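You operate a simulated robot arm through the tools that you are given. There is no shell and no other tool.

You are at the controls of a simulated two-armed robot. One attempt, no reset.

Task
Prime the pump into the cup, then pump the pot down to 4 litres.
Fine: CUP valve open only for priming, until the stream is steady; FEED valve open for the run and shut after; pump off at the end.

It is judged by the outcome, as a careful person would: the job done as asked, and still so three seconds after it is handed in. It fails if anything else is knocked over, pushed out of place, dropped, spilled or broken.

Robot
Two 7-joint arms with fingered hands on one trunk that stands fixed in place. Base frame: the origin is at the foot of the trunk, x ahead of it, y to its left, z up. Readings come in m, degrees, newtons and seconds.
The left shoulder is at [0.147, 0.182, 0.943], the right one opposite. With the tool pointing down near the work surface each hand reaches from about 0.1 to 0.9 m from the base axis, measured 20 degrees to its own side. Payload 3.8 kg a hand.
The tool frame of a hand sits at the grasp point between the pads (the TCP): z along the fingers, y along the line on which they close. The tips reach 0.03 m beyond it. The gripper opens to 0.104 m. The gripper's body begins 0.035 m behind the TCP. The gripper is a hand of 4 fingers: y runs from the thumb to the fingers, the wrist lies at [-0.017, -0.104, -0.178] in the tool frame, and closing takes about 1.5 s.
Orientation is that of the tool frame in the base frame, as a unit quaternion [x, y, z, w]. With the fingers straight down and the wrist toward the robot, the tool's x, y and z point along [0, 1, 0], [1, 0, 0] and [0, 0, -1] of the base frame.

Tools
- The arms move only by the tool play_rows. It takes "left_motion", "right_motion" or both (then of equal length, played together; a hand with none holds still); each is a list of rows, each an object (a shift or turn left out is 0, a gripper value left out holds the last) with "delta_pos": the shift along the tool's x, y, z in m, a list of three; "rotation": the turn, a rotation vector about the tool's x, y, z in degrees, a list of three; "hand": the opening, from 0 (shut) to 1 (fully open). In form: [{"delta_pos": [tx, ty, tz], "rotation": [ax, ay, az], "hand": hand}, ...]. A call has 1 to 20 rows; each row shifts and turns the commanded pose from where the row before left it, along the tool's axes as they then stand. A row lasts 0.2 s, in which the tool goes at most 0.05 m and 8.6 degrees; a call with a longer step from one row to the next is refused whole, and so is a gripper value outside its range. A pose out of reach is approached as far as the arm can. The call stops where the force on the tool passes 40 N (or 10 N more than at its start, if that is more) or the arm is blocked; 0.2 s more then pass. Each finger travels about 0.072 m/s and halts on what it meets, pressing with about 32 N; the grip force reading is that of the motor and also rises with nothing between the fingers. The clock runs only during rows and for 0.2 s after the last one: add rows that do not move to give the fingers time. It gives the time, the measured TCP pose, the force on the tool (base axes), the opening and the grip force at its end, in the units of the frame above (readings bear some noise), with the torque about the TCP (base axes, N m) and any sound that the robot's microphone picked up.
- Cameras (640 x 400 px; columns grow to the right, rows downward): "scene" is now at [0.2504, 0.054, 1.1396]; the picture's right is [0.59, -0.80, -0.00], its down [-0.29, -0.21, -0.93] and it looks along [0.75, 0.55, -0.36] (base axes); focal length 214 px, centre (320, 200). "left" rides on the left gripper at [-0.066, -0.09, -0.126] in its tool frame; the picture's right is [-0.78, -0.30, 0.56], its down [0.57, -0.70, 0.42] and it looks along [0.27, 0.65, 0.71] (tool axes); focal length 275 px, centre (320, 200). "right" rides on the right gripper at [0.066, -0.09, -0.126] in its tool frame; the picture's right is [-0.78, 0.30, -0.56], its down [-0.57, -0.70, 0.42] and it looks along [-0.26, 0.65, 0.71] (tool axes); focal length 275 px, centre (320, 200). There is no depth. A picture from a camera that has moved, and an enlarged one, comes with that camera's place and axes in the base frame and with its lens.
- get_image(camera): a new picture of that camera. No time passes.
- slide_trunk(by): slides the trunk up (or, below 0, down) by that many m; the arms and the scene camera ride with it, the base frame stays. It gives what a move gives, with no picture.
- grasp_type(shape, hand): the hand has 4 fingers and takes this shape, open, in about a second: jaw (thumb against the fingers, like two jaws); tri (thumb and two fingers); tip (a fingertip pinch); poke (one finger out to press); point (the index stretched); flat (the hand flat); cup (the hand cupped); fist (a fist). The gripper value then closes the fingers along that shape, each until it touches; the sizes above hold for jaw. It gives what a move gives, with no picture.
- pan_tilt(pan, tilt): turns the head with the scene camera to pan (to the left, within 86 degrees either way) and tilt (down, from -29 to 69), counted from straight ahead of the robot. It gives what a move gives.
- close_up(camera, box): a new picture of the part [left, top, right, bottom] of that camera's present view, enlarged. No time passes.
- hand_in(): hands the job in; it is judged then, once.

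Nothing tells you positions but the pictures and the camera data. Unless the task says otherwise, let go and move clear before handing in.

The tools are called by a JSON object that holds its "api" and its "payload". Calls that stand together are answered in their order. play_rows: Moves the arms, as the interface text tells. Its arguments: {"type":"object","properties":{"left_motion":{"type":"array"},"right_motion":{"type":"array"}},"required":[]} The other tools are called the same way: slide_trunk (by) slides the trunk up or down; grasp_type (shape, hand) gives the hand a shape; pan_tilt (pan, tilt) turns the head that bears the scene camera; get_image (camera) takes a picture; close_up (camera, box) takes an enlarged picture of a part of a camera's view; hand_in () hands the job in.

At the start:

```text
time: 0.0
left_ee_pos: [0.3643, 0.4389, 1.0907]
left_tcp_rot: [0.707, 0.707, 0.0, 0.0]
left_contact_force: [1.1, -1.1, -0.3]
left_ft_torque: [0.01, -0.03, 0.02]
left_grip_width: 0.1037
left_finger_force: 0.0
left_shape: jaw
right_ee_pos: [0.5083, -0.0093, 1.0941]
right_tcp_rot: [0.707, 0.707, 0.0, 0.0]
right_contact_force: [0.1, 0.0, 0.2]
right_ft_torque: [-0.03, -0.02, 0.03]
right_grip_width: 0.1037
right_finger_force: 0.1
right_shape: jaw
trunk travel left (down, up): [-0.1, 0.656]
head pan, tilt: [36.4, 20.9]
```

scene: 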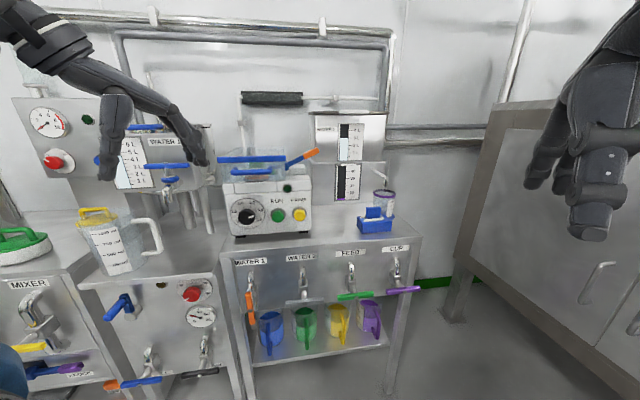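
right: 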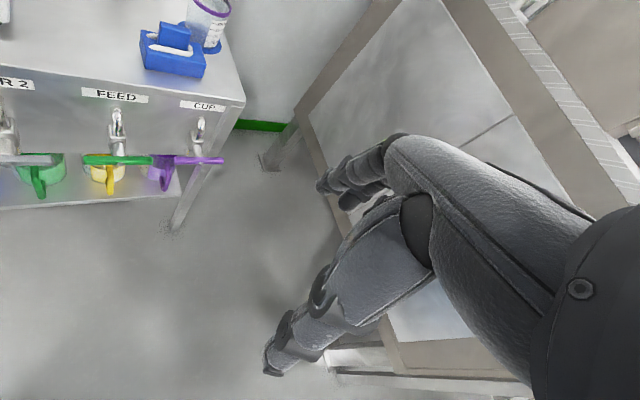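
left: 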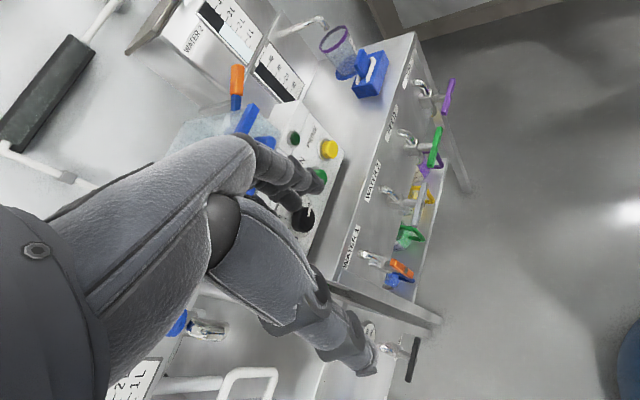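

I see a bench with a pump box (dial, green and yellow buttons), pots, and a row of valves labelled WATER 1, WATER 2, FEED and CUP on the front of the table. I'll look closer before moving anything.

{"api": "close_up", "payload": {"camera": "scene", "box": [200, 80, 440, 240]}}

{"api": "close_up", "payload": {"camera": "scene", "box": [220, 220, 440, 360]}}

{"api": "close_up", "payload": {"camera": "scene", "box": [0, 80, 240, 240]}}

{"api": "close_up", "payload": {"camera": "scene", "box": [0, 230, 240, 390]}}

```text
2.50 times, centred on (320, 160) of scene
camera zoom: at [0.2504, 0.054, 1.1396], right [0.59, -0.8, 0.0], down [-0.29, -0.21, -0.93], along [0.75, 0.55, -0.36], focal length 536 px, centre (320, 300)
```

zoom: 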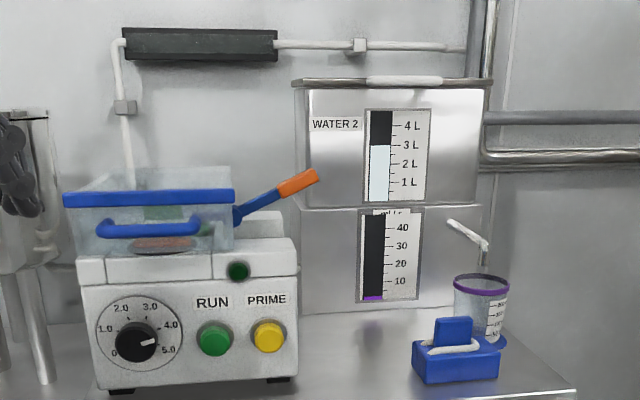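

```text
2.86 times, centred on (330, 290) of scene
camera zoom: at [0.2504, 0.054, 1.1396], right [0.59, -0.8, 0.0], down [-0.29, -0.21, -0.93], along [0.75, 0.55, -0.36], focal length 613 px, centre (291, -57)
```

zoom: 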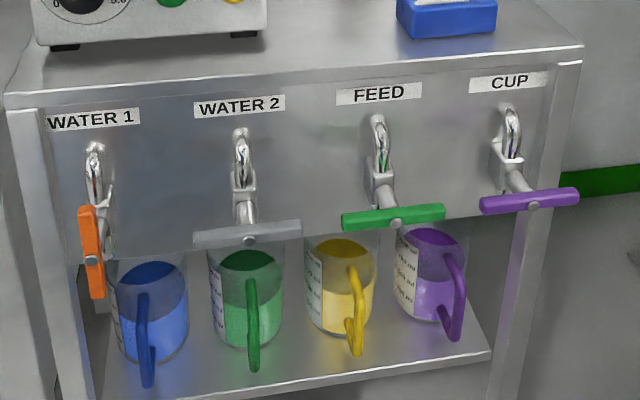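

```text
2.50 times, centred on (120, 160) of scene
camera zoom: at [0.2504, 0.054, 1.1396], right [0.59, -0.8, 0.0], down [-0.29, -0.21, -0.93], along [0.75, 0.55, -0.36], focal length 536 px, centre (820, 300)
```

zoom: 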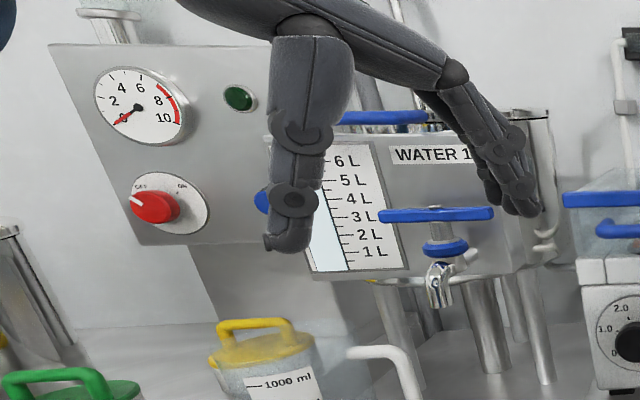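

```text
2.50 times, centred on (120, 310) of scene
camera zoom: at [0.2504, 0.054, 1.1396], right [0.59, -0.8, 0.0], down [-0.29, -0.21, -0.93], along [0.75, 0.55, -0.36], focal length 536 px, centre (820, -75)
```

zoom: 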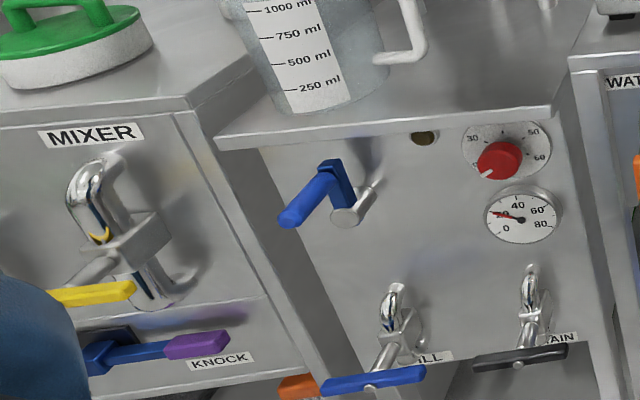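

The left hand hides part of the WATER 1 tank's gauge. I'll zoom in on the pump, its lever, the gauges and the valves.

{"api": "close_up", "payload": {"camera": "scene", "box": [210, 140, 330, 245]}}

{"api": "close_up", "payload": {"camera": "scene", "box": [300, 100, 410, 240]}}

{"api": "close_up", "payload": {"camera": "left", "box": [160, 0, 480, 200]}}

{"api": "pan_tilt", "payload": {"pan": 60, "tilt": 20}}

```text
3.81 times, centred on (270, 192) of scene
camera zoom: at [0.2504, 0.054, 1.1396], right [0.59, -0.8, 0.0], down [-0.29, -0.21, -0.93], along [0.75, 0.55, -0.36], focal length 817 px, centre (510, 229)
```

zoom: 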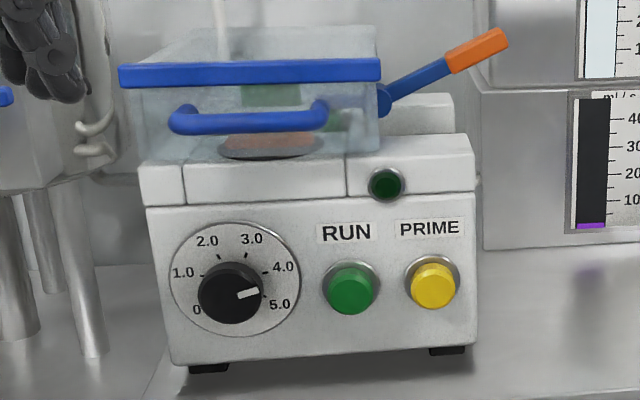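

```text
2.86 times, centred on (355, 170) of scene
camera zoom: at [0.2504, 0.054, 1.1396], right [0.59, -0.8, 0.0], down [-0.29, -0.21, -0.93], along [0.75, 0.55, -0.36], focal length 613 px, centre (220, 286)
```

zoom: 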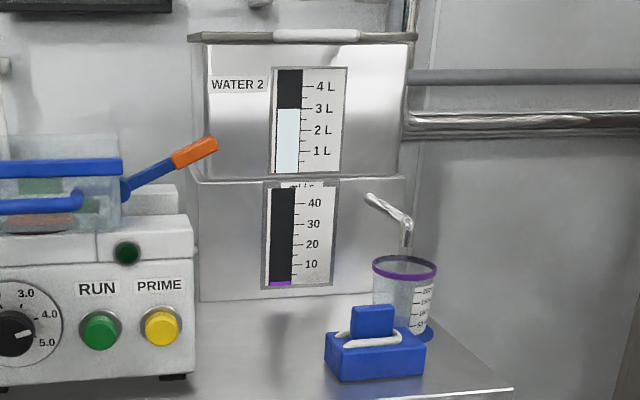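

```text
2.00 times, centred on (320, 100) of left
camera zoom: at [0.2743, 0.3717, 1.216], right [-0.3, -0.78, -0.56], down [-0.7, 0.57, -0.42], along [0.65, 0.27, -0.71], focal length 551 px, centre (320, 400)
```

zoom: 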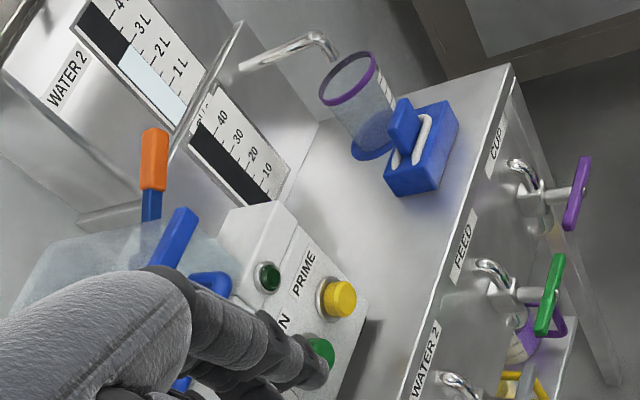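

```text
time: 0.9
left_ee_pos: [0.3652, 0.438, 1.0912]
left_tcp_rot: [0.708, 0.707, 0.0, 0.0]
left_contact_force: [-0.3, -0.7, 0.6]
left_ft_torque: [-0.02, -0.05, -0.01]
left_grip_width: 0.1037
left_finger_force: 0.1
left_shape: jaw
right_ee_pos: [0.5077, -0.0095, 1.094]
right_tcp_rot: [0.708, 0.707, 0.0, 0.0]
right_contact_force: [-0.1, 0.0, -0.4]
right_ft_torque: [-0.01, 0.01, 0.02]
right_grip_width: 0.1034
right_finger_force: 0.0
right_shape: jaw
trunk travel left (down, up): [-0.1, 0.656]
head pan, tilt: [60.0, 20.0]
```

{"api": "get_image", "payload": {"camera": "scene"}}

{"api": "close_up", "payload": {"camera": "scene", "box": [240, 60, 480, 220]}}

```text
taken
camera scene: at [0.2221, 0.0794, 1.1411], right [0.87, -0.5, 0.0], down [-0.17, -0.3, -0.94], along [0.47, 0.81, -0.34], focal length 214 px, centre (320, 200)
```

scene: 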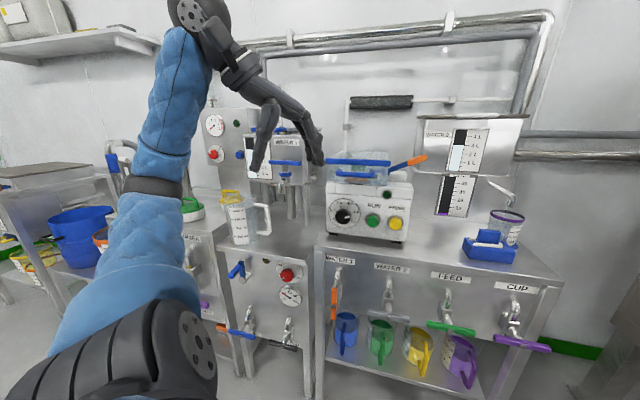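

```text
2.50 times, centred on (360, 140) of scene
camera zoom: at [0.2221, 0.0794, 1.1411], right [0.87, -0.5, 0.0], down [-0.17, -0.3, -0.94], along [0.47, 0.81, -0.34], focal length 536 px, centre (220, 350)
```

zoom: 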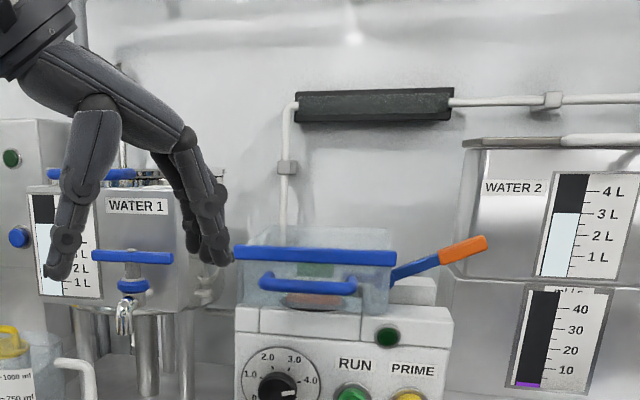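

The CUP handle is near [0.82, 0.15, 0.64], FEED near [0.72, 0.26, 0.63], PRIME near [0.68, 0.44, 0.87] and RUN near [0.63, 0.49, 0.87]. The panel faces me about 41° to the left. I'll bring the left hand round to point horizontally at the pump from well in front of it, which also uncovers the gauge.

{"api": "play_rows", "payload": {"left_motion": [{"delta_pos": [-0.02, 0.03, 0]}, {"delta_pos": [-0.02, 0.03, 0]}, {"delta_pos": [-0.02, 0.03, 0]}, {"delta_pos": [-0.02, 0.03, 0]}, {"rotation": [-8.2, 0, 0]}, {"rotation": [-8.2, 0, 0]}, {"rotation": [-8.2, 0, 0]}, {"rotation": [-8.2, 0, 0]}, {"rotation": [-8.2, 0, 0]}, {"rotation": [-8.2, 0, 0]}, {"rotation": [-8.2, 0, 0]}, {"rotation": [-8.2, 0, 0]}, {"rotation": [-8.2, 0, 0]}, {"rotation": [-8.2, 0, 0]}, {"rotation": [-8.0, 0, 0]}, {"delta_pos": [0, -0.03, 0], "rotation": [0, 8.2, 0]}, {"delta_pos": [0, -0.03, 0], "rotation": [0, 8.2, 0]}, {"delta_pos": [0, -0.03, 0], "rotation": [0, 8.2, 0]}, {"delta_pos": [0, -0.03, 0], "rotation": [0, 8.2, 0]}, {"delta_pos": [0, -0.03, 0], "rotation": [0, 8.2, 0]}]}}

```text
time: 5.1
left_ee_pos: [0.5466, 0.4072, 0.9716]
left_tcp_rot: [0.293, 0.643, 0.644, 0.292]
left_contact_force: [0.6, 0.1, -0.2]
left_ft_torque: [0.0, -0.04, -0.01]
left_grip_width: 0.104
left_finger_force: 0.0
left_shape: jaw
left hand out of reach, approached as far as the arm can: row 11, 12, 13, 14, 16, 17, 18
right_ee_pos: [0.5086, -0.0108, 1.0941]
right_tcp_rot: [0.707, 0.707, 0.0, -0.001]
right_contact_force: [0.8, -0.3, 0.4]
right_ft_torque: [0.03, 0.01, -0.02]
right_grip_width: 0.1036
right_finger_force: 0.1
right_shape: jaw
trunk travel left (down, up): [-0.1, 0.656]
head pan, tilt: [60.0, 20.0]
```

The left hand now points at the pump, with a standoff of about 0.12 m. I'll look at the scene again.

{"api": "get_image", "payload": {"camera": "scene"}}

{"api": "get_image", "payload": {"camera": "left"}}

{"api": "close_up", "payload": {"camera": "scene", "box": [190, 90, 350, 200]}}

```text
taken
camera scene: at [0.2221, 0.0792, 1.1411], right [0.87, -0.5, 0.0], down [-0.17, -0.3, -0.94], along [0.47, 0.81, -0.34], focal length 214 px, centre (320, 200)
```

scene: 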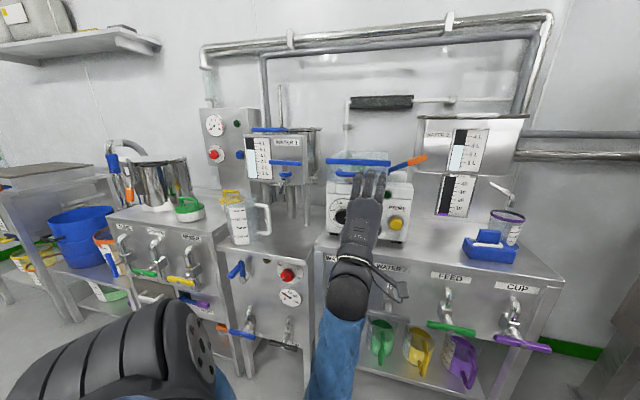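

```text
taken
camera left: at [0.4951, 0.2732, 0.8808], right [0.93, -0.22, -0.3], down [-0.06, 0.71, -0.7], along [0.36, 0.67, 0.65], focal length 275 px, centre (320, 200)
```

left: 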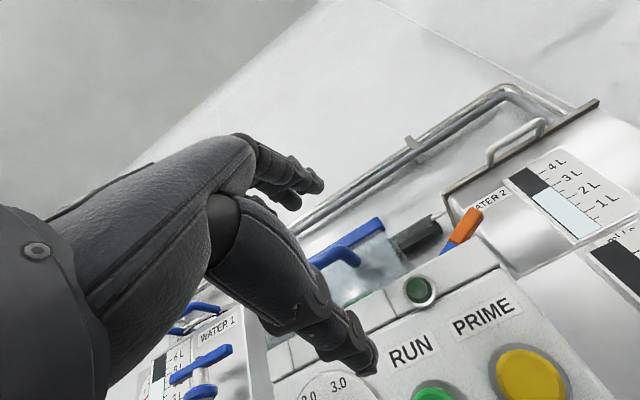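

```text
3.64 times, centred on (270, 145) of scene
camera zoom: at [0.2221, 0.0792, 1.1411], right [0.87, -0.5, 0.0], down [-0.17, -0.3, -0.94], along [0.47, 0.81, -0.34], focal length 780 px, centre (502, 400)
```

zoom: 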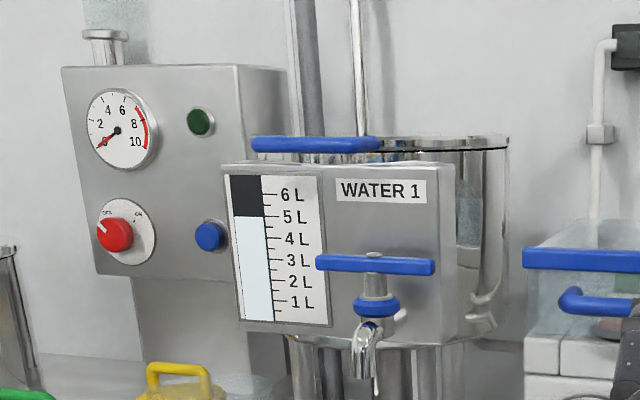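

WATER 1 reads 5 L, so it's the pot to bring down to 4 L, and its orange valve stands in the open position. I'll look at the cup, the blue block beside it and the pump's lever.

{"api": "close_up", "payload": {"camera": "scene", "box": [410, 110, 570, 270]}}

{"api": "close_up", "payload": {"camera": "scene", "box": [400, 250, 560, 390]}}

{"api": "close_up", "payload": {"camera": "left", "box": [280, 180, 640, 400]}}

{"api": "close_up", "payload": {"camera": "scene", "box": [315, 130, 435, 250]}}

```text
2.50 times, centred on (490, 190) of scene
camera zoom: at [0.2221, 0.0792, 1.1411], right [0.87, -0.5, 0.0], down [-0.17, -0.3, -0.94], along [0.47, 0.81, -0.34], focal length 536 px, centre (-105, 225)
```

zoom: 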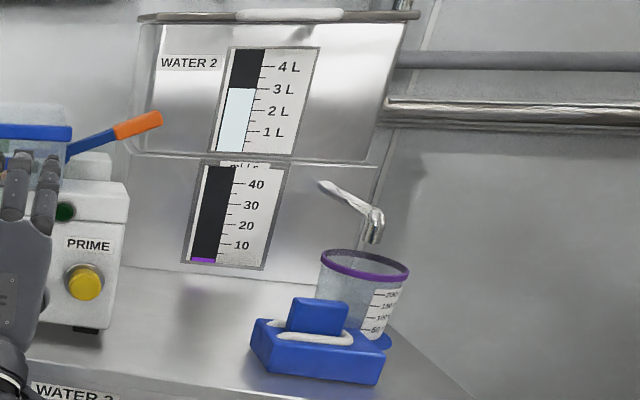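

```text
2.86 times, centred on (480, 320) of scene
camera zoom: at [0.2221, 0.0792, 1.1411], right [0.87, -0.5, 0.0], down [-0.17, -0.3, -0.94], along [0.47, 0.81, -0.34], focal length 613 px, centre (-137, -143)
```

zoom: 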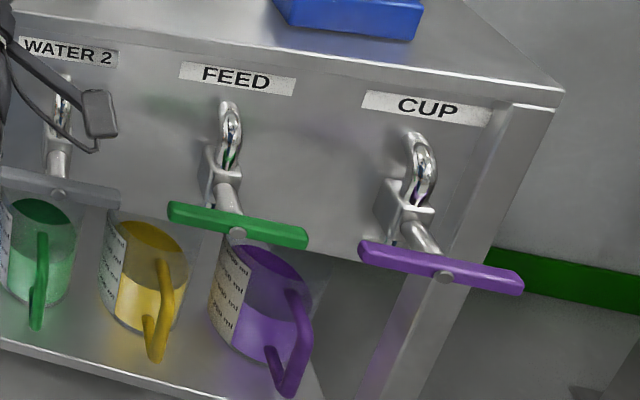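

```text
1.78 times, centred on (460, 290) of left
camera zoom: at [0.4951, 0.2732, 0.8808], right [0.93, -0.22, -0.3], down [-0.06, 0.71, -0.7], along [0.36, 0.67, 0.65], focal length 489 px, centre (71, 40)
```

zoom: 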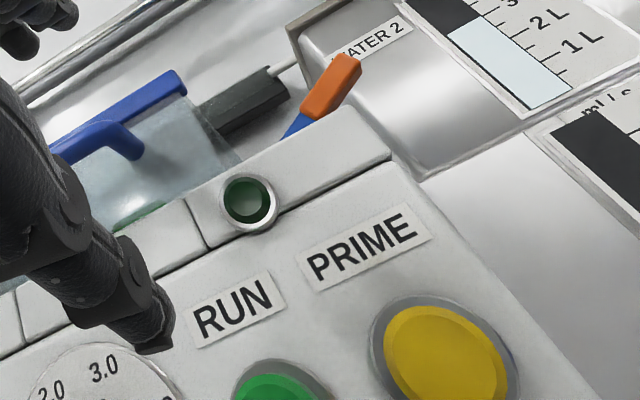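

```text
3.33 times, centred on (375, 190) of scene
camera zoom: at [0.2221, 0.0792, 1.1411], right [0.87, -0.5, 0.0], down [-0.17, -0.3, -0.94], along [0.47, 0.81, -0.34], focal length 715 px, centre (137, 233)
```

zoom: 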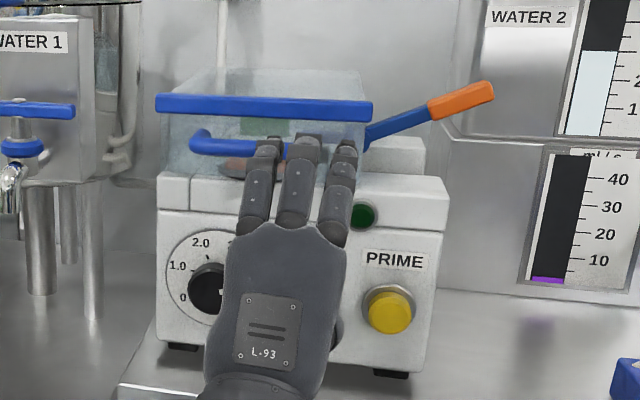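

The stems of these valves point straight out of the panel (horizontal axis), with T-bars about 0.11 m long. I'll bring the right hand down and round to face the CUP valve, and put the left hand in the poke shape.

{"api": "play_rows", "payload": {"right_motion": [{"delta_pos": [0, 0, 0.045]}, {"delta_pos": [0, 0, 0.045]}, {"delta_pos": [0, 0, 0.045]}, {"delta_pos": [0, 0, 0.045]}, {"delta_pos": [0, 0, 0.045]}, {"delta_pos": [0, 0, 0.045]}, {"rotation": [-8.2, 0, 0]}, {"rotation": [-8.2, 0, 0]}, {"rotation": [-8.2, 0, 0]}, {"rotation": [-8.2, 0, 0]}, {"rotation": [-8.2, 0, 0]}, {"rotation": [-8.2, 0, 0]}, {"rotation": [-8.2, 0, 0]}, {"rotation": [-8.2, 0, 0]}, {"rotation": [-8.2, 0, 0]}, {"rotation": [-8.2, 0, 0]}, {"rotation": [-8.0, 0, 0]}]}}

{"api": "grasp_type", "payload": {"shape": "poke", "hand": "left"}}

{"api": "get_image", "payload": {"camera": "scene"}}

{"api": "get_image", "payload": {"camera": "left"}}

```text
time: 8.7
left_ee_pos: [0.5475, 0.4063, 0.9719]
left_tcp_rot: [0.294, 0.643, 0.643, 0.294]
left_contact_force: [0.0, -0.8, 0.3]
left_ft_torque: [-0.04, 0.03, -0.02]
left_grip_width: 0.1037
left_finger_force: 0.1
left_shape: jaw
right_ee_pos: [0.6201, 0.0206, 0.9638]
right_tcp_rot: [0.502, 0.504, 0.497, 0.497]
right_contact_force: [0.2, -0.5, 0.3]
right_ft_torque: [-0.03, 0.0, -0.03]
right_grip_width: 0.1037
right_finger_force: 0.1
right_shape: jaw
right hand out of reach, approached as far as the arm can: row 14, 15, 16, 17
trunk travel left (down, up): [-0.1, 0.656]
head pan, tilt: [60.0, 20.0]
```

```text
time: 9.6
left_ee_pos: [0.5464, 0.4054, 0.9708]
left_tcp_rot: [0.292, 0.644, 0.644, 0.292]
left_contact_force: [0.5, 0.4, -0.1]
left_ft_torque: [0.0, -0.01, 0.0]
left_grip_width: 0.0001
left_finger_force: 0.1
left_shape: poke
right_ee_pos: [0.6195, 0.0217, 0.9621]
right_tcp_rot: [0.504, 0.505, 0.495, 0.496]
right_contact_force: [-0.8, 0.8, -0.5]
right_ft_torque: [0.02, 0.02, 0.01]
right_grip_width: 0.1038
right_finger_force: 0.1
right_shape: jaw
trunk travel left (down, up): [-0.1, 0.656]
head pan, tilt: [60.0, 20.0]
```

```text
taken
camera scene: at [0.2221, 0.0794, 1.1411], right [0.87, -0.5, 0.0], down [-0.17, -0.3, -0.94], along [0.47, 0.81, -0.34], focal length 214 px, centre (320, 200)
```

scene: 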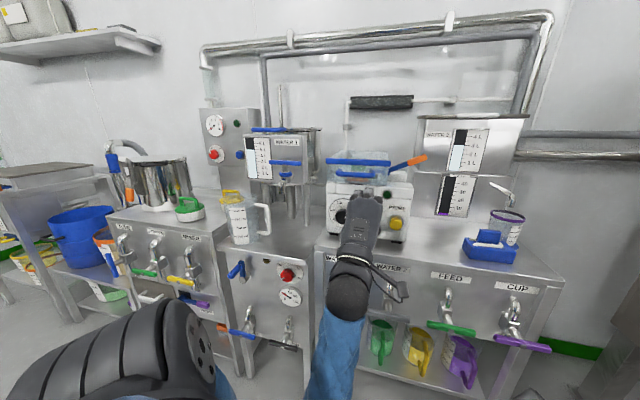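

```text
taken
camera left: at [0.495, 0.2734, 0.881], right [0.93, -0.22, -0.3], down [-0.06, 0.71, -0.7], along [0.36, 0.67, 0.65], focal length 275 px, centre (320, 200)
```

left: 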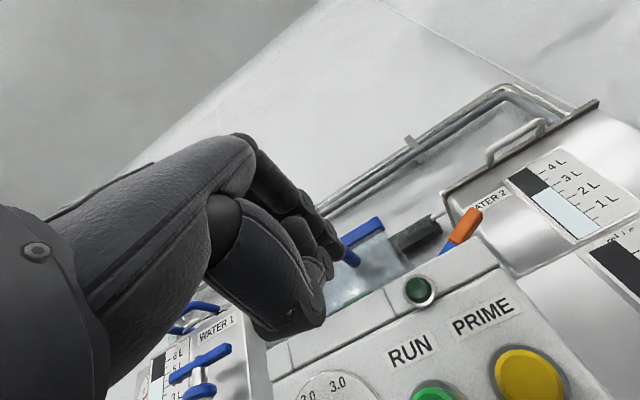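

The right arm drifted outward while turning, because that pose was at its reach limit. It should reach better further out and lower. I'll yaw it to face the panel and lower it, keeping well in front of the valves.

{"api": "play_rows", "payload": {"right_motion": [{"delta_pos": [0, -0.03, 0.0], "rotation": [0, 8.2, 0]}, {"delta_pos": [0, -0.03, 0.0], "rotation": [0, 8.2, 0]}, {"delta_pos": [0, -0.03, 0], "rotation": [0, 8.2, 0]}, {"delta_pos": [0, -0.03, 0], "rotation": [0, 8.2, 0]}, {"delta_pos": [0, -0.03, 0], "rotation": [0, 8.2, 0]}, {"delta_pos": [0, -0.04, 0]}, {"delta_pos": [0, -0.04, 0]}, {"delta_pos": [0, -0.04, 0]}]}}

{"api": "get_image", "payload": {"camera": "right"}}

{"api": "get_image", "payload": {"camera": "scene"}}

```text
time: 11.4
left_ee_pos: [0.546, 0.4066, 0.9711]
left_tcp_rot: [0.294, 0.644, 0.643, 0.293]
left_contact_force: [1.1, -0.3, 0.0]
left_ft_torque: [-0.01, 0.0, -0.01]
left_grip_width: 0.0
left_finger_force: 0.2
left_shape: poke
right_ee_pos: [0.5229, 0.0195, 0.9701]
right_tcp_rot: [0.425, 0.615, 0.595, 0.294]
right_contact_force: [-1.3, -0.4, -0.5]
right_ft_torque: [0.01, -0.01, 0.01]
right_grip_width: 0.1039
right_finger_force: 0.1
right_shape: jaw
right hand out of reach, approached as far as the arm can: row 1, 2, 3, 4, 5, 6, 7, 8
trunk travel left (down, up): [-0.1, 0.656]
head pan, tilt: [60.0, 20.0]
```

```text
taken
camera right: at [0.3672, 0.0213, 0.905], right [-0.07, -0.97, 0.24], down [0.51, -0.24, -0.82], along [0.85, 0.07, 0.51], focal length 275 px, centre (320, 200)
```

right: 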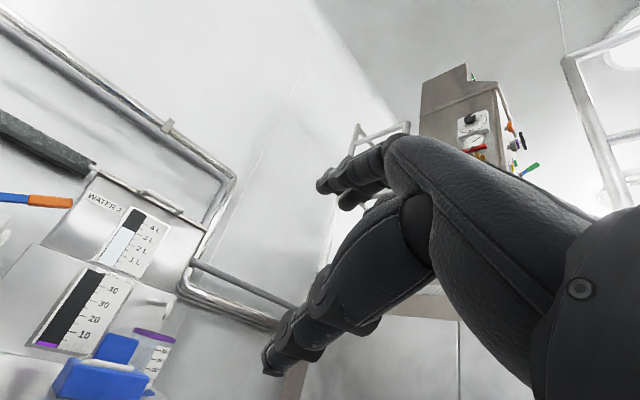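

```text
taken
camera scene: at [0.222, 0.0794, 1.1411], right [0.87, -0.5, 0.0], down [-0.17, -0.3, -0.94], along [0.47, 0.81, -0.34], focal length 214 px, centre (320, 200)
```

scene: 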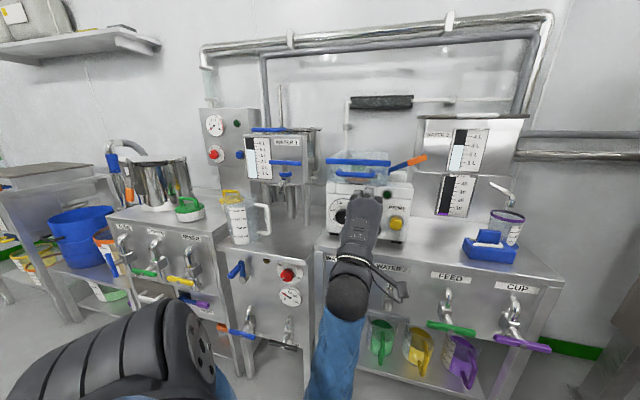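

The right arm can't reach with the wrist below the hand, so I'll roll the right hand to a handshake or palm-up attitude, which fits the downward-sloping forearm better.

{"api": "play_rows", "payload": {"right_motion": [{"rotation": [0, 0, 8.2]}, {"rotation": [0, 0, 8.2]}, {"rotation": [0, 0, 8.2]}, {"rotation": [0, 0, 8.2]}, {"rotation": [0, 0, 8.2]}, {"rotation": [0, 0, 8.2]}, {"rotation": [0, 0, 8.2]}, {"rotation": [0, 0, 8.2]}, {"rotation": [0, 0, 8.2]}, {"rotation": [0, 0, 8.2]}, {"rotation": [0, 0, 8.2]}]}}

{"api": "get_image", "payload": {"camera": "scene"}}

```text
time: 13.8
left_ee_pos: [0.5465, 0.4048, 0.9698]
left_tcp_rot: [0.293, 0.643, 0.643, 0.294]
left_contact_force: [0.3, 0.3, 0.0]
left_ft_torque: [0.04, -0.02, 0.0]
left_grip_width: 0.0
left_finger_force: 0.0
left_shape: poke
right_ee_pos: [0.5237, 0.0182, 0.9681]
right_tcp_rot: [0.736, 0.134, 0.628, -0.216]
right_contact_force: [0.1, 0.3, 0.6]
right_ft_torque: [0.02, -0.01, -0.03]
right_grip_width: 0.1037
right_finger_force: 0.1
right_shape: jaw
trunk travel left (down, up): [-0.1, 0.656]
head pan, tilt: [60.0, 20.0]
```

```text
taken
camera scene: at [0.2222, 0.0793, 1.141], right [0.87, -0.5, 0.0], down [-0.17, -0.3, -0.94], along [0.47, 0.81, -0.34], focal length 214 px, centre (320, 200)
```

scene: 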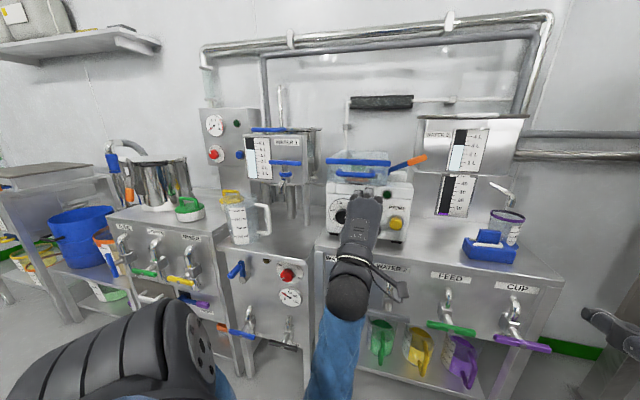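

The handshake attitude works. Next I'll square it to the panel and lower it towards valve height, still clear of the panel.

{"api": "play_rows", "payload": {"right_motion": [{"rotation": [5.8, 3.4, -4.3]}, {"rotation": [5.8, 3.4, -4.3]}, {"delta_pos": [-0.04, 0, 0.01]}, {"delta_pos": [-0.04, 0, 0.01]}, {"delta_pos": [-0.04, 0, 0.01]}, {"delta_pos": [-0.04, 0, 0.01]}, {"delta_pos": [-0.04, 0, 0.01]}, {"delta_pos": [-0.04, 0, 0.01]}, {"delta_pos": [-0.04, 0, 0.01]}, {"delta_pos": [-0.04, 0, 0.01]}]}}

{"api": "get_image", "payload": {"camera": "right"}}

```text
time: 16.0
left_ee_pos: [0.547, 0.4055, 0.9719]
left_tcp_rot: [0.293, 0.643, 0.644, 0.293]
left_contact_force: [-0.2, -0.4, -0.2]
left_ft_torque: [-0.01, -0.01, -0.02]
left_grip_width: 0.0
left_finger_force: 0.0
left_shape: poke
right_ee_pos: [0.58, 0.0845, 0.6758]
right_tcp_rot: [0.661, 0.237, 0.667, -0.248]
right_contact_force: [-1.0, 0.1, 0.3]
right_ft_torque: [-0.01, -0.01, -0.05]
right_grip_width: 0.1034
right_finger_force: 0.0
right_shape: jaw
right hand out of reach, approached as far as the arm can: row 10
trunk travel left (down, up): [-0.1, 0.656]
head pan, tilt: [60.0, 20.0]
```

```text
taken
camera right: at [0.4263, 0.0712, 0.7409], right [-0.23, -0.57, -0.79], down [-0.12, 0.82, -0.56], along [0.96, -0.03, -0.26], focal length 275 px, centre (320, 200)
```

right: 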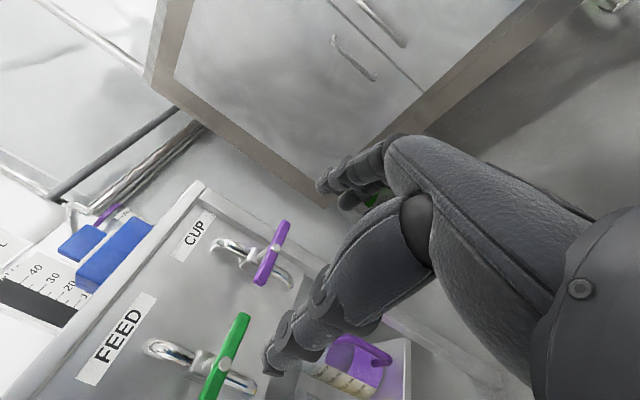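

I have a good view of the valves, and the bars are horizontal. I'll move the right hand in front of CUP at a 0.13 m standoff, then roll it so the thumb and fingers straddle the bar.

{"api": "play_rows", "payload": {"right_motion": [{"delta_pos": [-0.008, 0.026, 0.024]}, {"delta_pos": [-0.008, 0.026, 0.024]}, {"delta_pos": [-0.008, 0.026, 0.024]}, {"delta_pos": [-0.008, 0.026, 0.024]}, {"rotation": [0, 0, 8.2]}, {"rotation": [0, 0, 8.2]}, {"rotation": [0, 0, 8.2]}, {"rotation": [0, 0, 8.2]}, {"rotation": [0, 0, 8.2]}, {"rotation": [0, 0, 8.2]}, {"rotation": [0, 0, 8.2]}, {"rotation": [0, 0, 8.2]}, {"rotation": [0, 0, 8.2]}, {"rotation": [0, 0, 8.2]}, {"rotation": [0, 0, 8.0]}]}}

{"api": "get_image", "payload": {"camera": "right"}}

{"api": "pan_tilt", "payload": {"pan": 35, "tilt": 28}}

{"api": "get_image", "payload": {"camera": "scene"}}

```text
time: 19.2
left_ee_pos: [0.5477, 0.4053, 0.9695]
left_tcp_rot: [0.293, 0.644, 0.643, 0.292]
left_contact_force: [0.0, -0.1, -0.4]
left_ft_torque: [0.02, 0.01, 0.04]
left_grip_width: 0.0002
left_finger_force: 0.0
left_shape: poke
right_ee_pos: [0.6978, 0.1017, 0.7082]
right_tcp_rot: [-0.635, 0.298, -0.296, 0.648]
right_contact_force: [-0.9, -0.1, 0.4]
right_ft_torque: [0.02, 0.0, -0.02]
right_grip_width: 0.1037
right_finger_force: 0.1
right_shape: jaw
right hand out of reach, approached as far as the arm can: row 1, 2, 3, 4
trunk travel left (down, up): [-0.1, 0.656]
head pan, tilt: [60.0, 20.0]
```

```text
taken
camera right: at [0.6449, -0.0319, 0.7936], right [-0.92, 0.24, -0.3], down [-0.05, 0.7, 0.71], along [0.38, 0.68, -0.63], focal length 275 px, centre (320, 200)
```

right: 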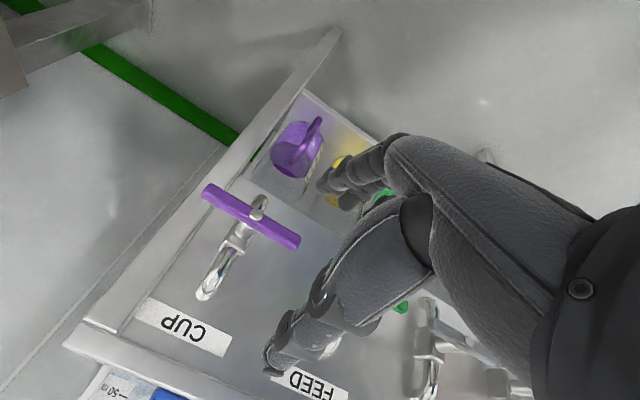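

```text
time: 20.1
left_ee_pos: [0.5468, 0.4062, 0.9694]
left_tcp_rot: [0.292, 0.644, 0.644, 0.292]
left_contact_force: [0.0, 0.3, 0.5]
left_ft_torque: [-0.02, 0.03, 0.0]
left_grip_width: 0.0002
left_finger_force: 0.0
left_shape: poke
right_ee_pos: [0.699, 0.1006, 0.7075]
right_tcp_rot: [-0.636, 0.297, -0.297, 0.648]
right_contact_force: [0.7, -0.1, 0.0]
right_ft_torque: [-0.01, -0.02, 0.01]
right_grip_width: 0.1039
right_finger_force: 0.1
right_shape: jaw
trunk travel left (down, up): [-0.1, 0.656]
head pan, tilt: [35.0, 28.0]
```

```text
taken
camera scene: at [0.2502, 0.0511, 1.1282], right [0.57, -0.82, 0.0], down [-0.38, -0.27, -0.88], along [0.72, 0.51, -0.47], focal length 214 px, centre (320, 200)
```

scene: 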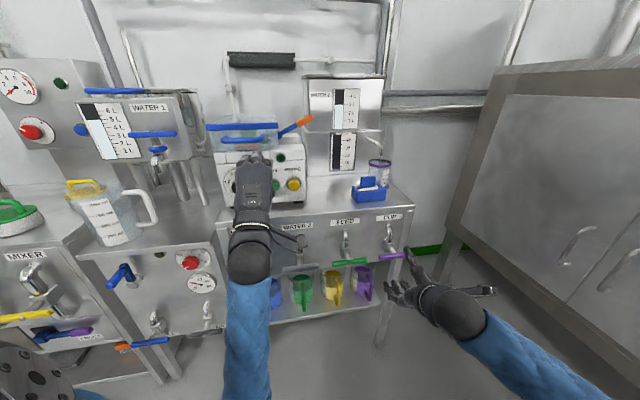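

The palm-up attitude is well within reach. I'll move to line up with the CUP bar and check that it is centred between the thumb and fingers.

{"api": "play_rows", "payload": {"right_motion": [{"delta_pos": [0.012, 0.024, 0]}, {"delta_pos": [0.012, 0.023, 0]}, {"delta_pos": [0.013, 0.023, 0]}]}}

{"api": "get_image", "payload": {"camera": "right"}}

{"api": "close_up", "payload": {"camera": "scene", "box": [320, 160, 520, 340]}}

```text
time: 20.9
left_ee_pos: [0.5453, 0.4058, 0.9708]
left_tcp_rot: [0.292, 0.644, 0.644, 0.293]
left_contact_force: [-0.3, -0.1, -0.3]
left_ft_torque: [0.02, -0.01, 0.04]
left_grip_width: 0.0
left_finger_force: 0.0
left_shape: poke
right_ee_pos: [0.7225, 0.0742, 0.6373]
right_tcp_rot: [-0.635, 0.298, -0.297, 0.648]
right_contact_force: [-0.2, -0.3, 0.0]
right_ft_torque: [0.01, 0.02, -0.04]
right_grip_width: 0.1038
right_finger_force: 0.0
right_shape: jaw
trunk travel left (down, up): [-0.1, 0.656]
head pan, tilt: [35.0, 28.0]
```

```text
taken
camera right: at [0.6696, -0.0593, 0.7237], right [-0.92, 0.24, -0.3], down [-0.05, 0.7, 0.71], along [0.38, 0.68, -0.63], focal length 275 px, centre (320, 200)
```

right: 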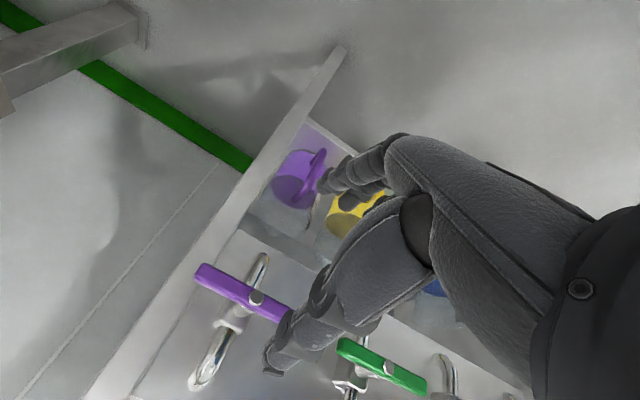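

```text
2.22 times, centred on (420, 250) of scene
camera zoom: at [0.2503, 0.0511, 1.1281], right [0.57, -0.82, 0.0], down [-0.38, -0.27, -0.88], along [0.72, 0.51, -0.47], focal length 477 px, centre (98, 89)
```

zoom: 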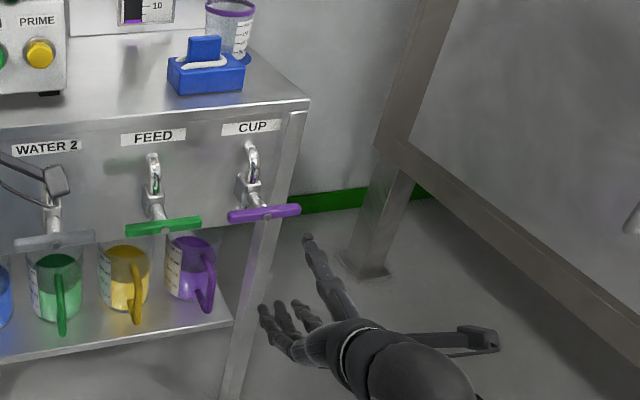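

The refined CUP hub is near [0.815, 0.157, 0.645], so the hand needs to go up about 8 mm and in about 0.12 m. I'll go most of the way, then check.

{"api": "play_rows", "payload": {"right_motion": [{"delta_pos": [-0.001, -0.004, 0.025]}, {"delta_pos": [-0.001, -0.004, 0.025]}, {"delta_pos": [0, 0, 0.025]}]}}

{"api": "get_image", "payload": {"camera": "right"}}

{"api": "close_up", "payload": {"camera": "scene", "box": [340, 190, 480, 300]}}

```text
time: 21.7
left_ee_pos: [0.5464, 0.4053, 0.9709]
left_tcp_rot: [0.293, 0.644, 0.644, 0.292]
left_contact_force: [0.0, 0.3, 0.3]
left_ft_torque: [0.06, -0.03, 0.0]
left_grip_width: 0.0
left_finger_force: 0.1
left_shape: poke
right_ee_pos: [0.7772, 0.1253, 0.6448]
right_tcp_rot: [-0.635, 0.298, -0.297, 0.648]
right_contact_force: [0.3, -0.1, 0.8]
right_ft_torque: [0.0, 0.0, 0.03]
right_grip_width: 0.1038
right_finger_force: 0.0
right_shape: jaw
trunk travel left (down, up): [-0.1, 0.656]
head pan, tilt: [35.0, 28.0]
```

```text
taken
camera right: at [0.7243, -0.0079, 0.7319], right [-0.92, 0.24, -0.3], down [-0.05, 0.7, 0.71], along [0.38, 0.67, -0.63], focal length 275 px, centre (320, 200)
```

right: 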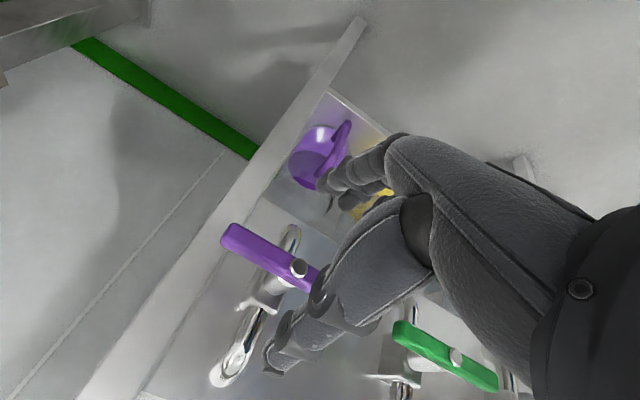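

```text
3.64 times, centred on (410, 245) of scene
camera zoom: at [0.2502, 0.051, 1.1282], right [0.57, -0.82, 0.0], down [-0.38, -0.27, -0.88], along [0.72, 0.51, -0.47], focal length 780 px, centre (-7, 36)
```

zoom: 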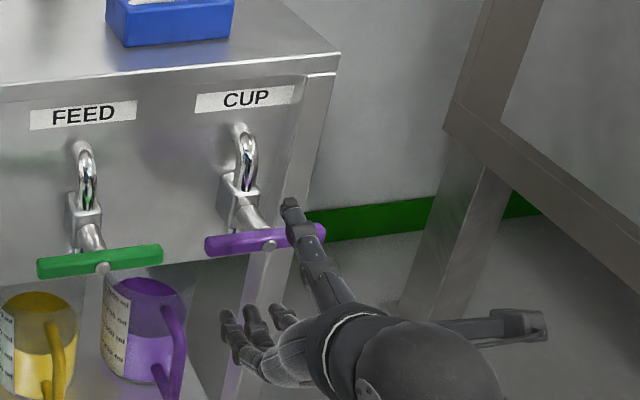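

The bar is centred between the thumb and fingers. I'll go the last 4.5 cm and close.

{"api": "play_rows", "payload": {"right_motion": [{"delta_pos": [0, 0, 0.015]}, {"delta_pos": [0, 0, 0.015]}, {"delta_pos": [0, 0, 0.015]}, {"hand": 0.5}, {"hand": 0.3}, {"hand": 0.1}, {"hand": 0.0}, {"hand": 0.0}, {"hand": 0.0}, {"hand": 0.0}, {"hand": 0.0}]}}

{"api": "get_image", "payload": {"camera": "right"}}

{"api": "close_up", "payload": {"camera": "scene", "box": [340, 190, 480, 300]}}

```text
time: 24.1
left_ee_pos: [0.5463, 0.407, 0.9716]
left_tcp_rot: [0.294, 0.643, 0.643, 0.294]
left_contact_force: [0.1, 0.7, 0.8]
left_ft_torque: [-0.02, -0.02, 0.0]
left_grip_width: 0.0
left_finger_force: 0.1
left_shape: poke
right_ee_pos: [0.807, 0.1514, 0.6473]
right_tcp_rot: [-0.635, 0.297, -0.297, 0.648]
right_contact_force: [3.9, 1.7, 1.6]
right_ft_torque: [-0.07, -0.11, -0.08]
right_grip_width: 0.0115
right_finger_force: 32.4
right_shape: jaw
right hand out of reach, approached as far as the arm can: row 3
trunk travel left (down, up): [-0.1, 0.656]
head pan, tilt: [35.0, 28.0]
```

```text
taken
camera right: at [0.7532, 0.0173, 0.7332], right [-0.92, 0.24, -0.3], down [-0.05, 0.7, 0.71], along [0.38, 0.67, -0.63], focal length 275 px, centre (320, 200)
```

right: 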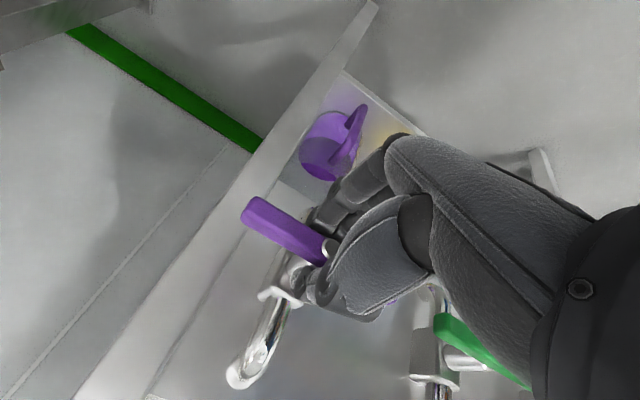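

```text
3.64 times, centred on (410, 245) of scene
camera zoom: at [0.2504, 0.0512, 1.1282], right [0.57, -0.82, 0.0], down [-0.38, -0.27, -0.88], along [0.72, 0.51, -0.47], focal length 780 px, centre (-7, 36)
```

zoom: 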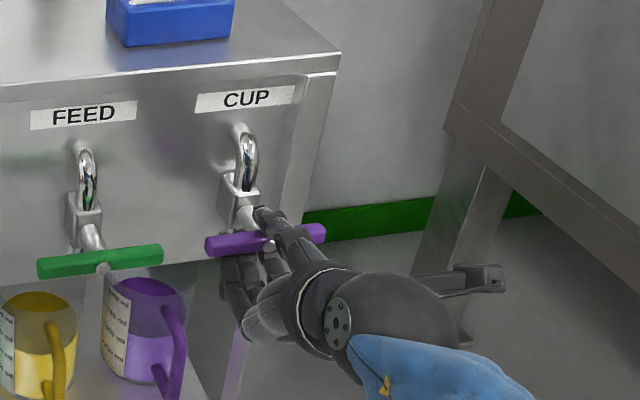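

The bar is gripped at 11 mm width, but the arm is at full stretch: shoulder to wrist is about 0.6 m. Lowering the trunk 0.1 m will give room to turn the handle. I'll let go, back off, raise the hand, and then lower the trunk.

{"api": "play_rows", "payload": {"right_motion": [{"hand": 0.5}, {"hand": 1.0}, {"hand": 1.0}, {"hand": 1.0}, {"hand": 1.0}, {"hand": 1.0}, {"delta_pos": [0, 0, -0.03]}, {"delta_pos": [0, 0, -0.03]}, {"delta_pos": [0, 0, -0.03]}, {"delta_pos": [0, 0, -0.03]}, {"delta_pos": [0, -0.03, 0]}, {"delta_pos": [0, -0.03, 0]}, {"delta_pos": [0, -0.04, 0]}]}}

{"api": "get_image", "payload": {"camera": "scene"}}

```text
time: 26.9
left_ee_pos: [0.5463, 0.4067, 0.9704]
left_tcp_rot: [0.293, 0.643, 0.643, 0.294]
left_contact_force: [-0.2, 0.0, 0.1]
left_ft_torque: [-0.03, 0.0, -0.01]
left_grip_width: 0.0001
left_finger_force: 0.0
left_shape: poke
right_ee_pos: [0.7133, 0.0707, 0.7452]
right_tcp_rot: [-0.635, 0.297, -0.296, 0.648]
right_contact_force: [0.8, 0.6, -0.4]
right_ft_torque: [0.0, 0.02, 0.0]
right_grip_width: 0.1037
right_finger_force: 0.1
right_shape: jaw
trunk travel left (down, up): [-0.1, 0.656]
head pan, tilt: [35.0, 28.0]
```

```text
taken
camera scene: at [0.2501, 0.051, 1.1282], right [0.57, -0.82, 0.0], down [-0.38, -0.27, -0.88], along [0.72, 0.51, -0.47], focal length 214 px, centre (320, 200)
```

scene: 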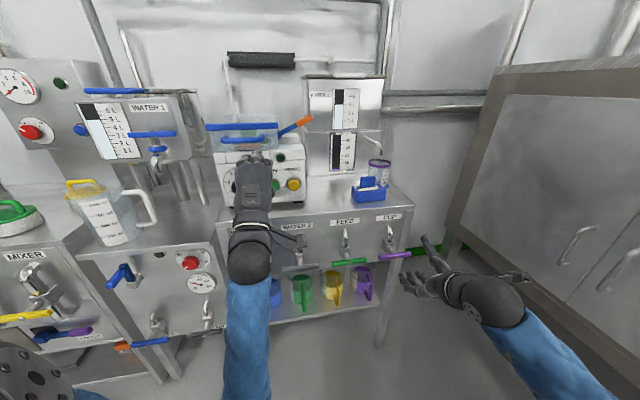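

Both hands are clear of everything, so I'll lower the trunk by 0.1 m.

{"api": "slide_trunk", "payload": {"by": -0.1}}

{"api": "get_image", "payload": {"camera": "scene"}}

{"api": "get_image", "payload": {"camera": "left"}}

{"api": "get_image", "payload": {"camera": "right"}}

```text
time: 28.2
left_ee_pos: [0.5755, 0.4063, 0.8377]
left_tcp_rot: [0.32, 0.655, 0.63, 0.265]
left_contact_force: [-0.4, 0.6, -0.8]
left_ft_torque: [-0.01, -0.01, 0.01]
left_grip_width: 0.0
left_finger_force: 0.0
left_shape: poke
right_ee_pos: [0.7144, 0.0706, 0.6463]
right_tcp_rot: [-0.634, 0.298, -0.298, 0.648]
right_contact_force: [0.1, -0.2, -0.1]
right_ft_torque: [0.0, 0.03, 0.0]
right_grip_width: 0.1037
right_finger_force: 0.0
right_shape: jaw
trunk travel left (down, up): [0.0, 0.756]
head pan, tilt: [35.0, 28.0]
```

```text
taken
camera scene: at [0.3134, 0.0511, 1.021], right [0.57, -0.82, 0.0], down [-0.38, -0.27, -0.88], along [0.72, 0.51, -0.47], focal length 214 px, centre (320, 200)
```

scene: 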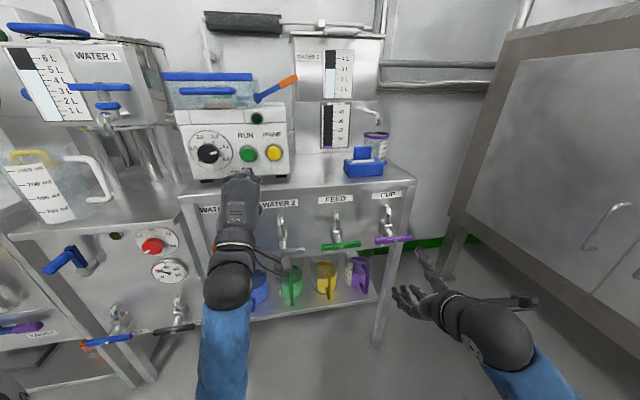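

```text
taken
camera left: at [0.5168, 0.2731, 0.7518], right [0.9, -0.22, -0.37], down [-0.12, 0.71, -0.69], along [0.42, 0.67, 0.61], focal length 275 px, centre (320, 200)
```

left: 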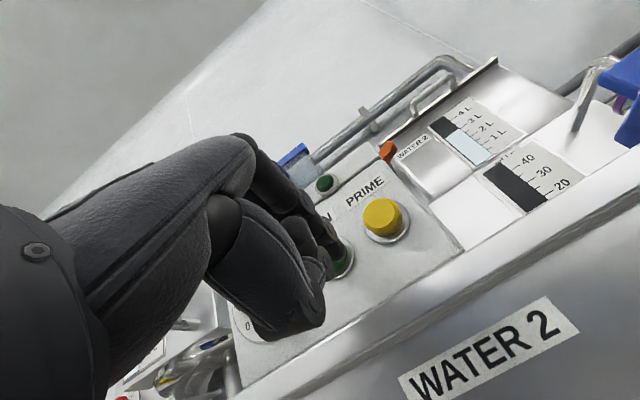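

```text
taken
camera right: at [0.6601, -0.0635, 0.7327], right [-0.92, 0.24, -0.3], down [-0.05, 0.7, 0.71], along [0.38, 0.67, -0.63], focal length 275 px, centre (320, 200)
```

right: 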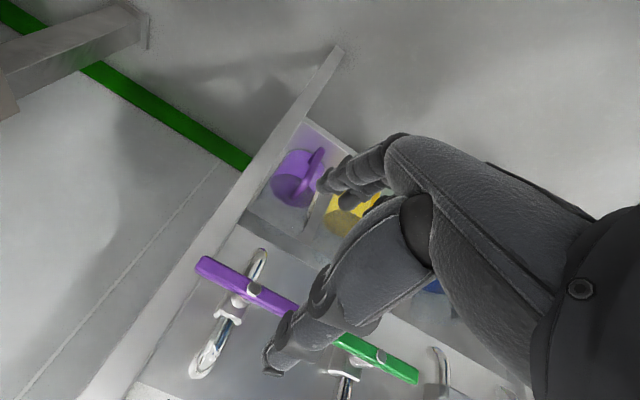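

The trunk slide also brought the shoulders forward, which helps. The right hand is lined up with CUP at the right height, so I'll go in and grip again.

{"api": "play_rows", "payload": {"right_motion": [{"delta_pos": [0, 0, 0.03]}, {"delta_pos": [0, 0, 0.03]}, {"delta_pos": [0, 0, 0.03]}, {"delta_pos": [0, 0, 0.02]}, {"delta_pos": [0, 0, 0.015]}, {"hand": 0.5}, {"hand": 0.3}, {"hand": 0.1}, {"hand": 0.0}, {"hand": 0.0}, {"hand": 0.0}, {"hand": 0.0}, {"hand": 0.0}]}}

{"api": "close_up", "payload": {"camera": "scene", "box": [340, 180, 480, 290]}}

{"api": "get_image", "payload": {"camera": "right"}}

```text
time: 31.0
left_ee_pos: [0.5759, 0.4057, 0.8374]
left_tcp_rot: [0.321, 0.656, 0.63, 0.265]
left_contact_force: [-0.4, 0.3, 0.4]
left_ft_torque: [0.02, -0.04, 0.02]
left_grip_width: 0.0
left_finger_force: 0.0
left_shape: poke
right_ee_pos: [0.8109, 0.1506, 0.6471]
right_tcp_rot: [-0.635, 0.297, -0.297, 0.649]
right_contact_force: [6.1, 1.5, 4.2]
right_ft_torque: [0.06, -0.03, -0.06]
right_grip_width: 0.0107
right_finger_force: 31.9
right_shape: jaw
trunk travel left (down, up): [0.0, 0.756]
head pan, tilt: [35.0, 28.0]
```

```text
3.64 times, centred on (410, 235) of scene
camera zoom: at [0.3139, 0.0511, 1.0207], right [0.57, -0.82, 0.0], down [-0.38, -0.27, -0.88], along [0.72, 0.51, -0.47], focal length 780 px, centre (-7, 73)
```

zoom: 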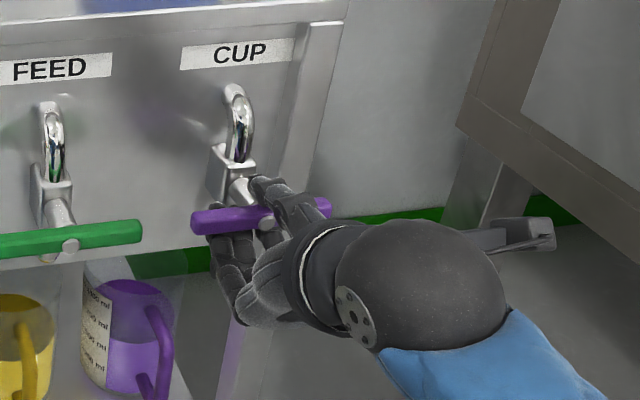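

```text
taken
camera right: at [0.7577, 0.0178, 0.7332], right [-0.92, 0.24, -0.3], down [-0.05, 0.7, 0.71], along [0.38, 0.67, -0.63], focal length 275 px, centre (320, 200)
```

right: 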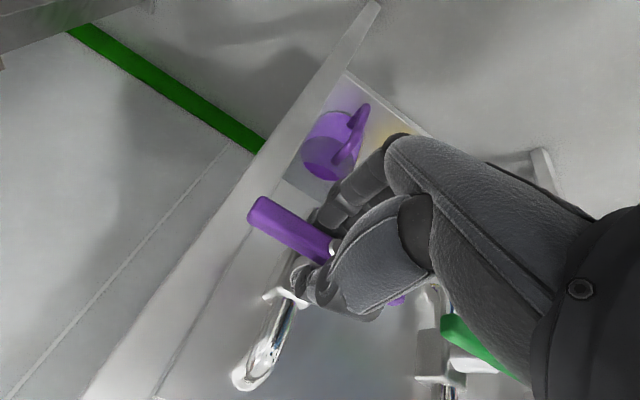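

CUP's bar is gripped. I'll test-turn it counter-clockwise by about 15° (negative about tool z) and watch the torque.

{"api": "play_rows", "payload": {"right_motion": [{"rotation": [0, 0, -5]}, {"rotation": [0, 0, -5]}, {"rotation": [0, 0, -5]}]}}

{"api": "close_up", "payload": {"camera": "scene", "box": [340, 180, 480, 290]}}

```text
time: 31.8
left_ee_pos: [0.5768, 0.4058, 0.8366]
left_tcp_rot: [0.321, 0.656, 0.63, 0.264]
left_contact_force: [-0.5, 0.0, -0.3]
left_ft_torque: [-0.01, -0.01, 0.0]
left_grip_width: 0.0
left_finger_force: 0.1
left_shape: poke
right_ee_pos: [0.8098, 0.1514, 0.6468]
right_tcp_rot: [0.669, -0.211, 0.379, -0.604]
right_contact_force: [13.6, 7.6, 4.4]
right_ft_torque: [0.08, 0.06, -0.07]
right_grip_width: 0.0103
right_finger_force: 31.9
right_shape: jaw
trunk travel left (down, up): [0.0, 0.756]
head pan, tilt: [35.0, 28.0]
```

```text
3.64 times, centred on (410, 235) of scene
camera zoom: at [0.3144, 0.0515, 1.0205], right [0.57, -0.82, 0.0], down [-0.39, -0.27, -0.88], along [0.72, 0.51, -0.47], focal length 780 px, centre (-7, 73)
```

zoom: 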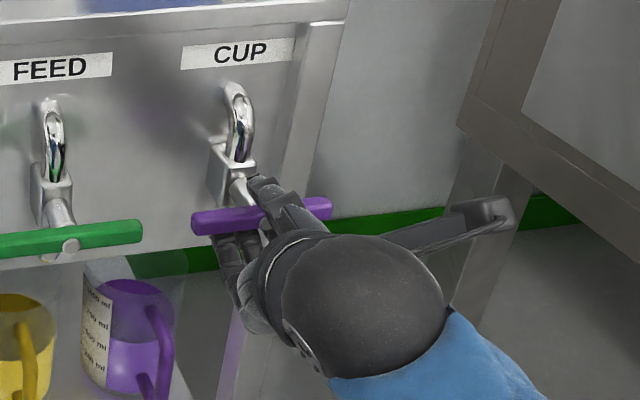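

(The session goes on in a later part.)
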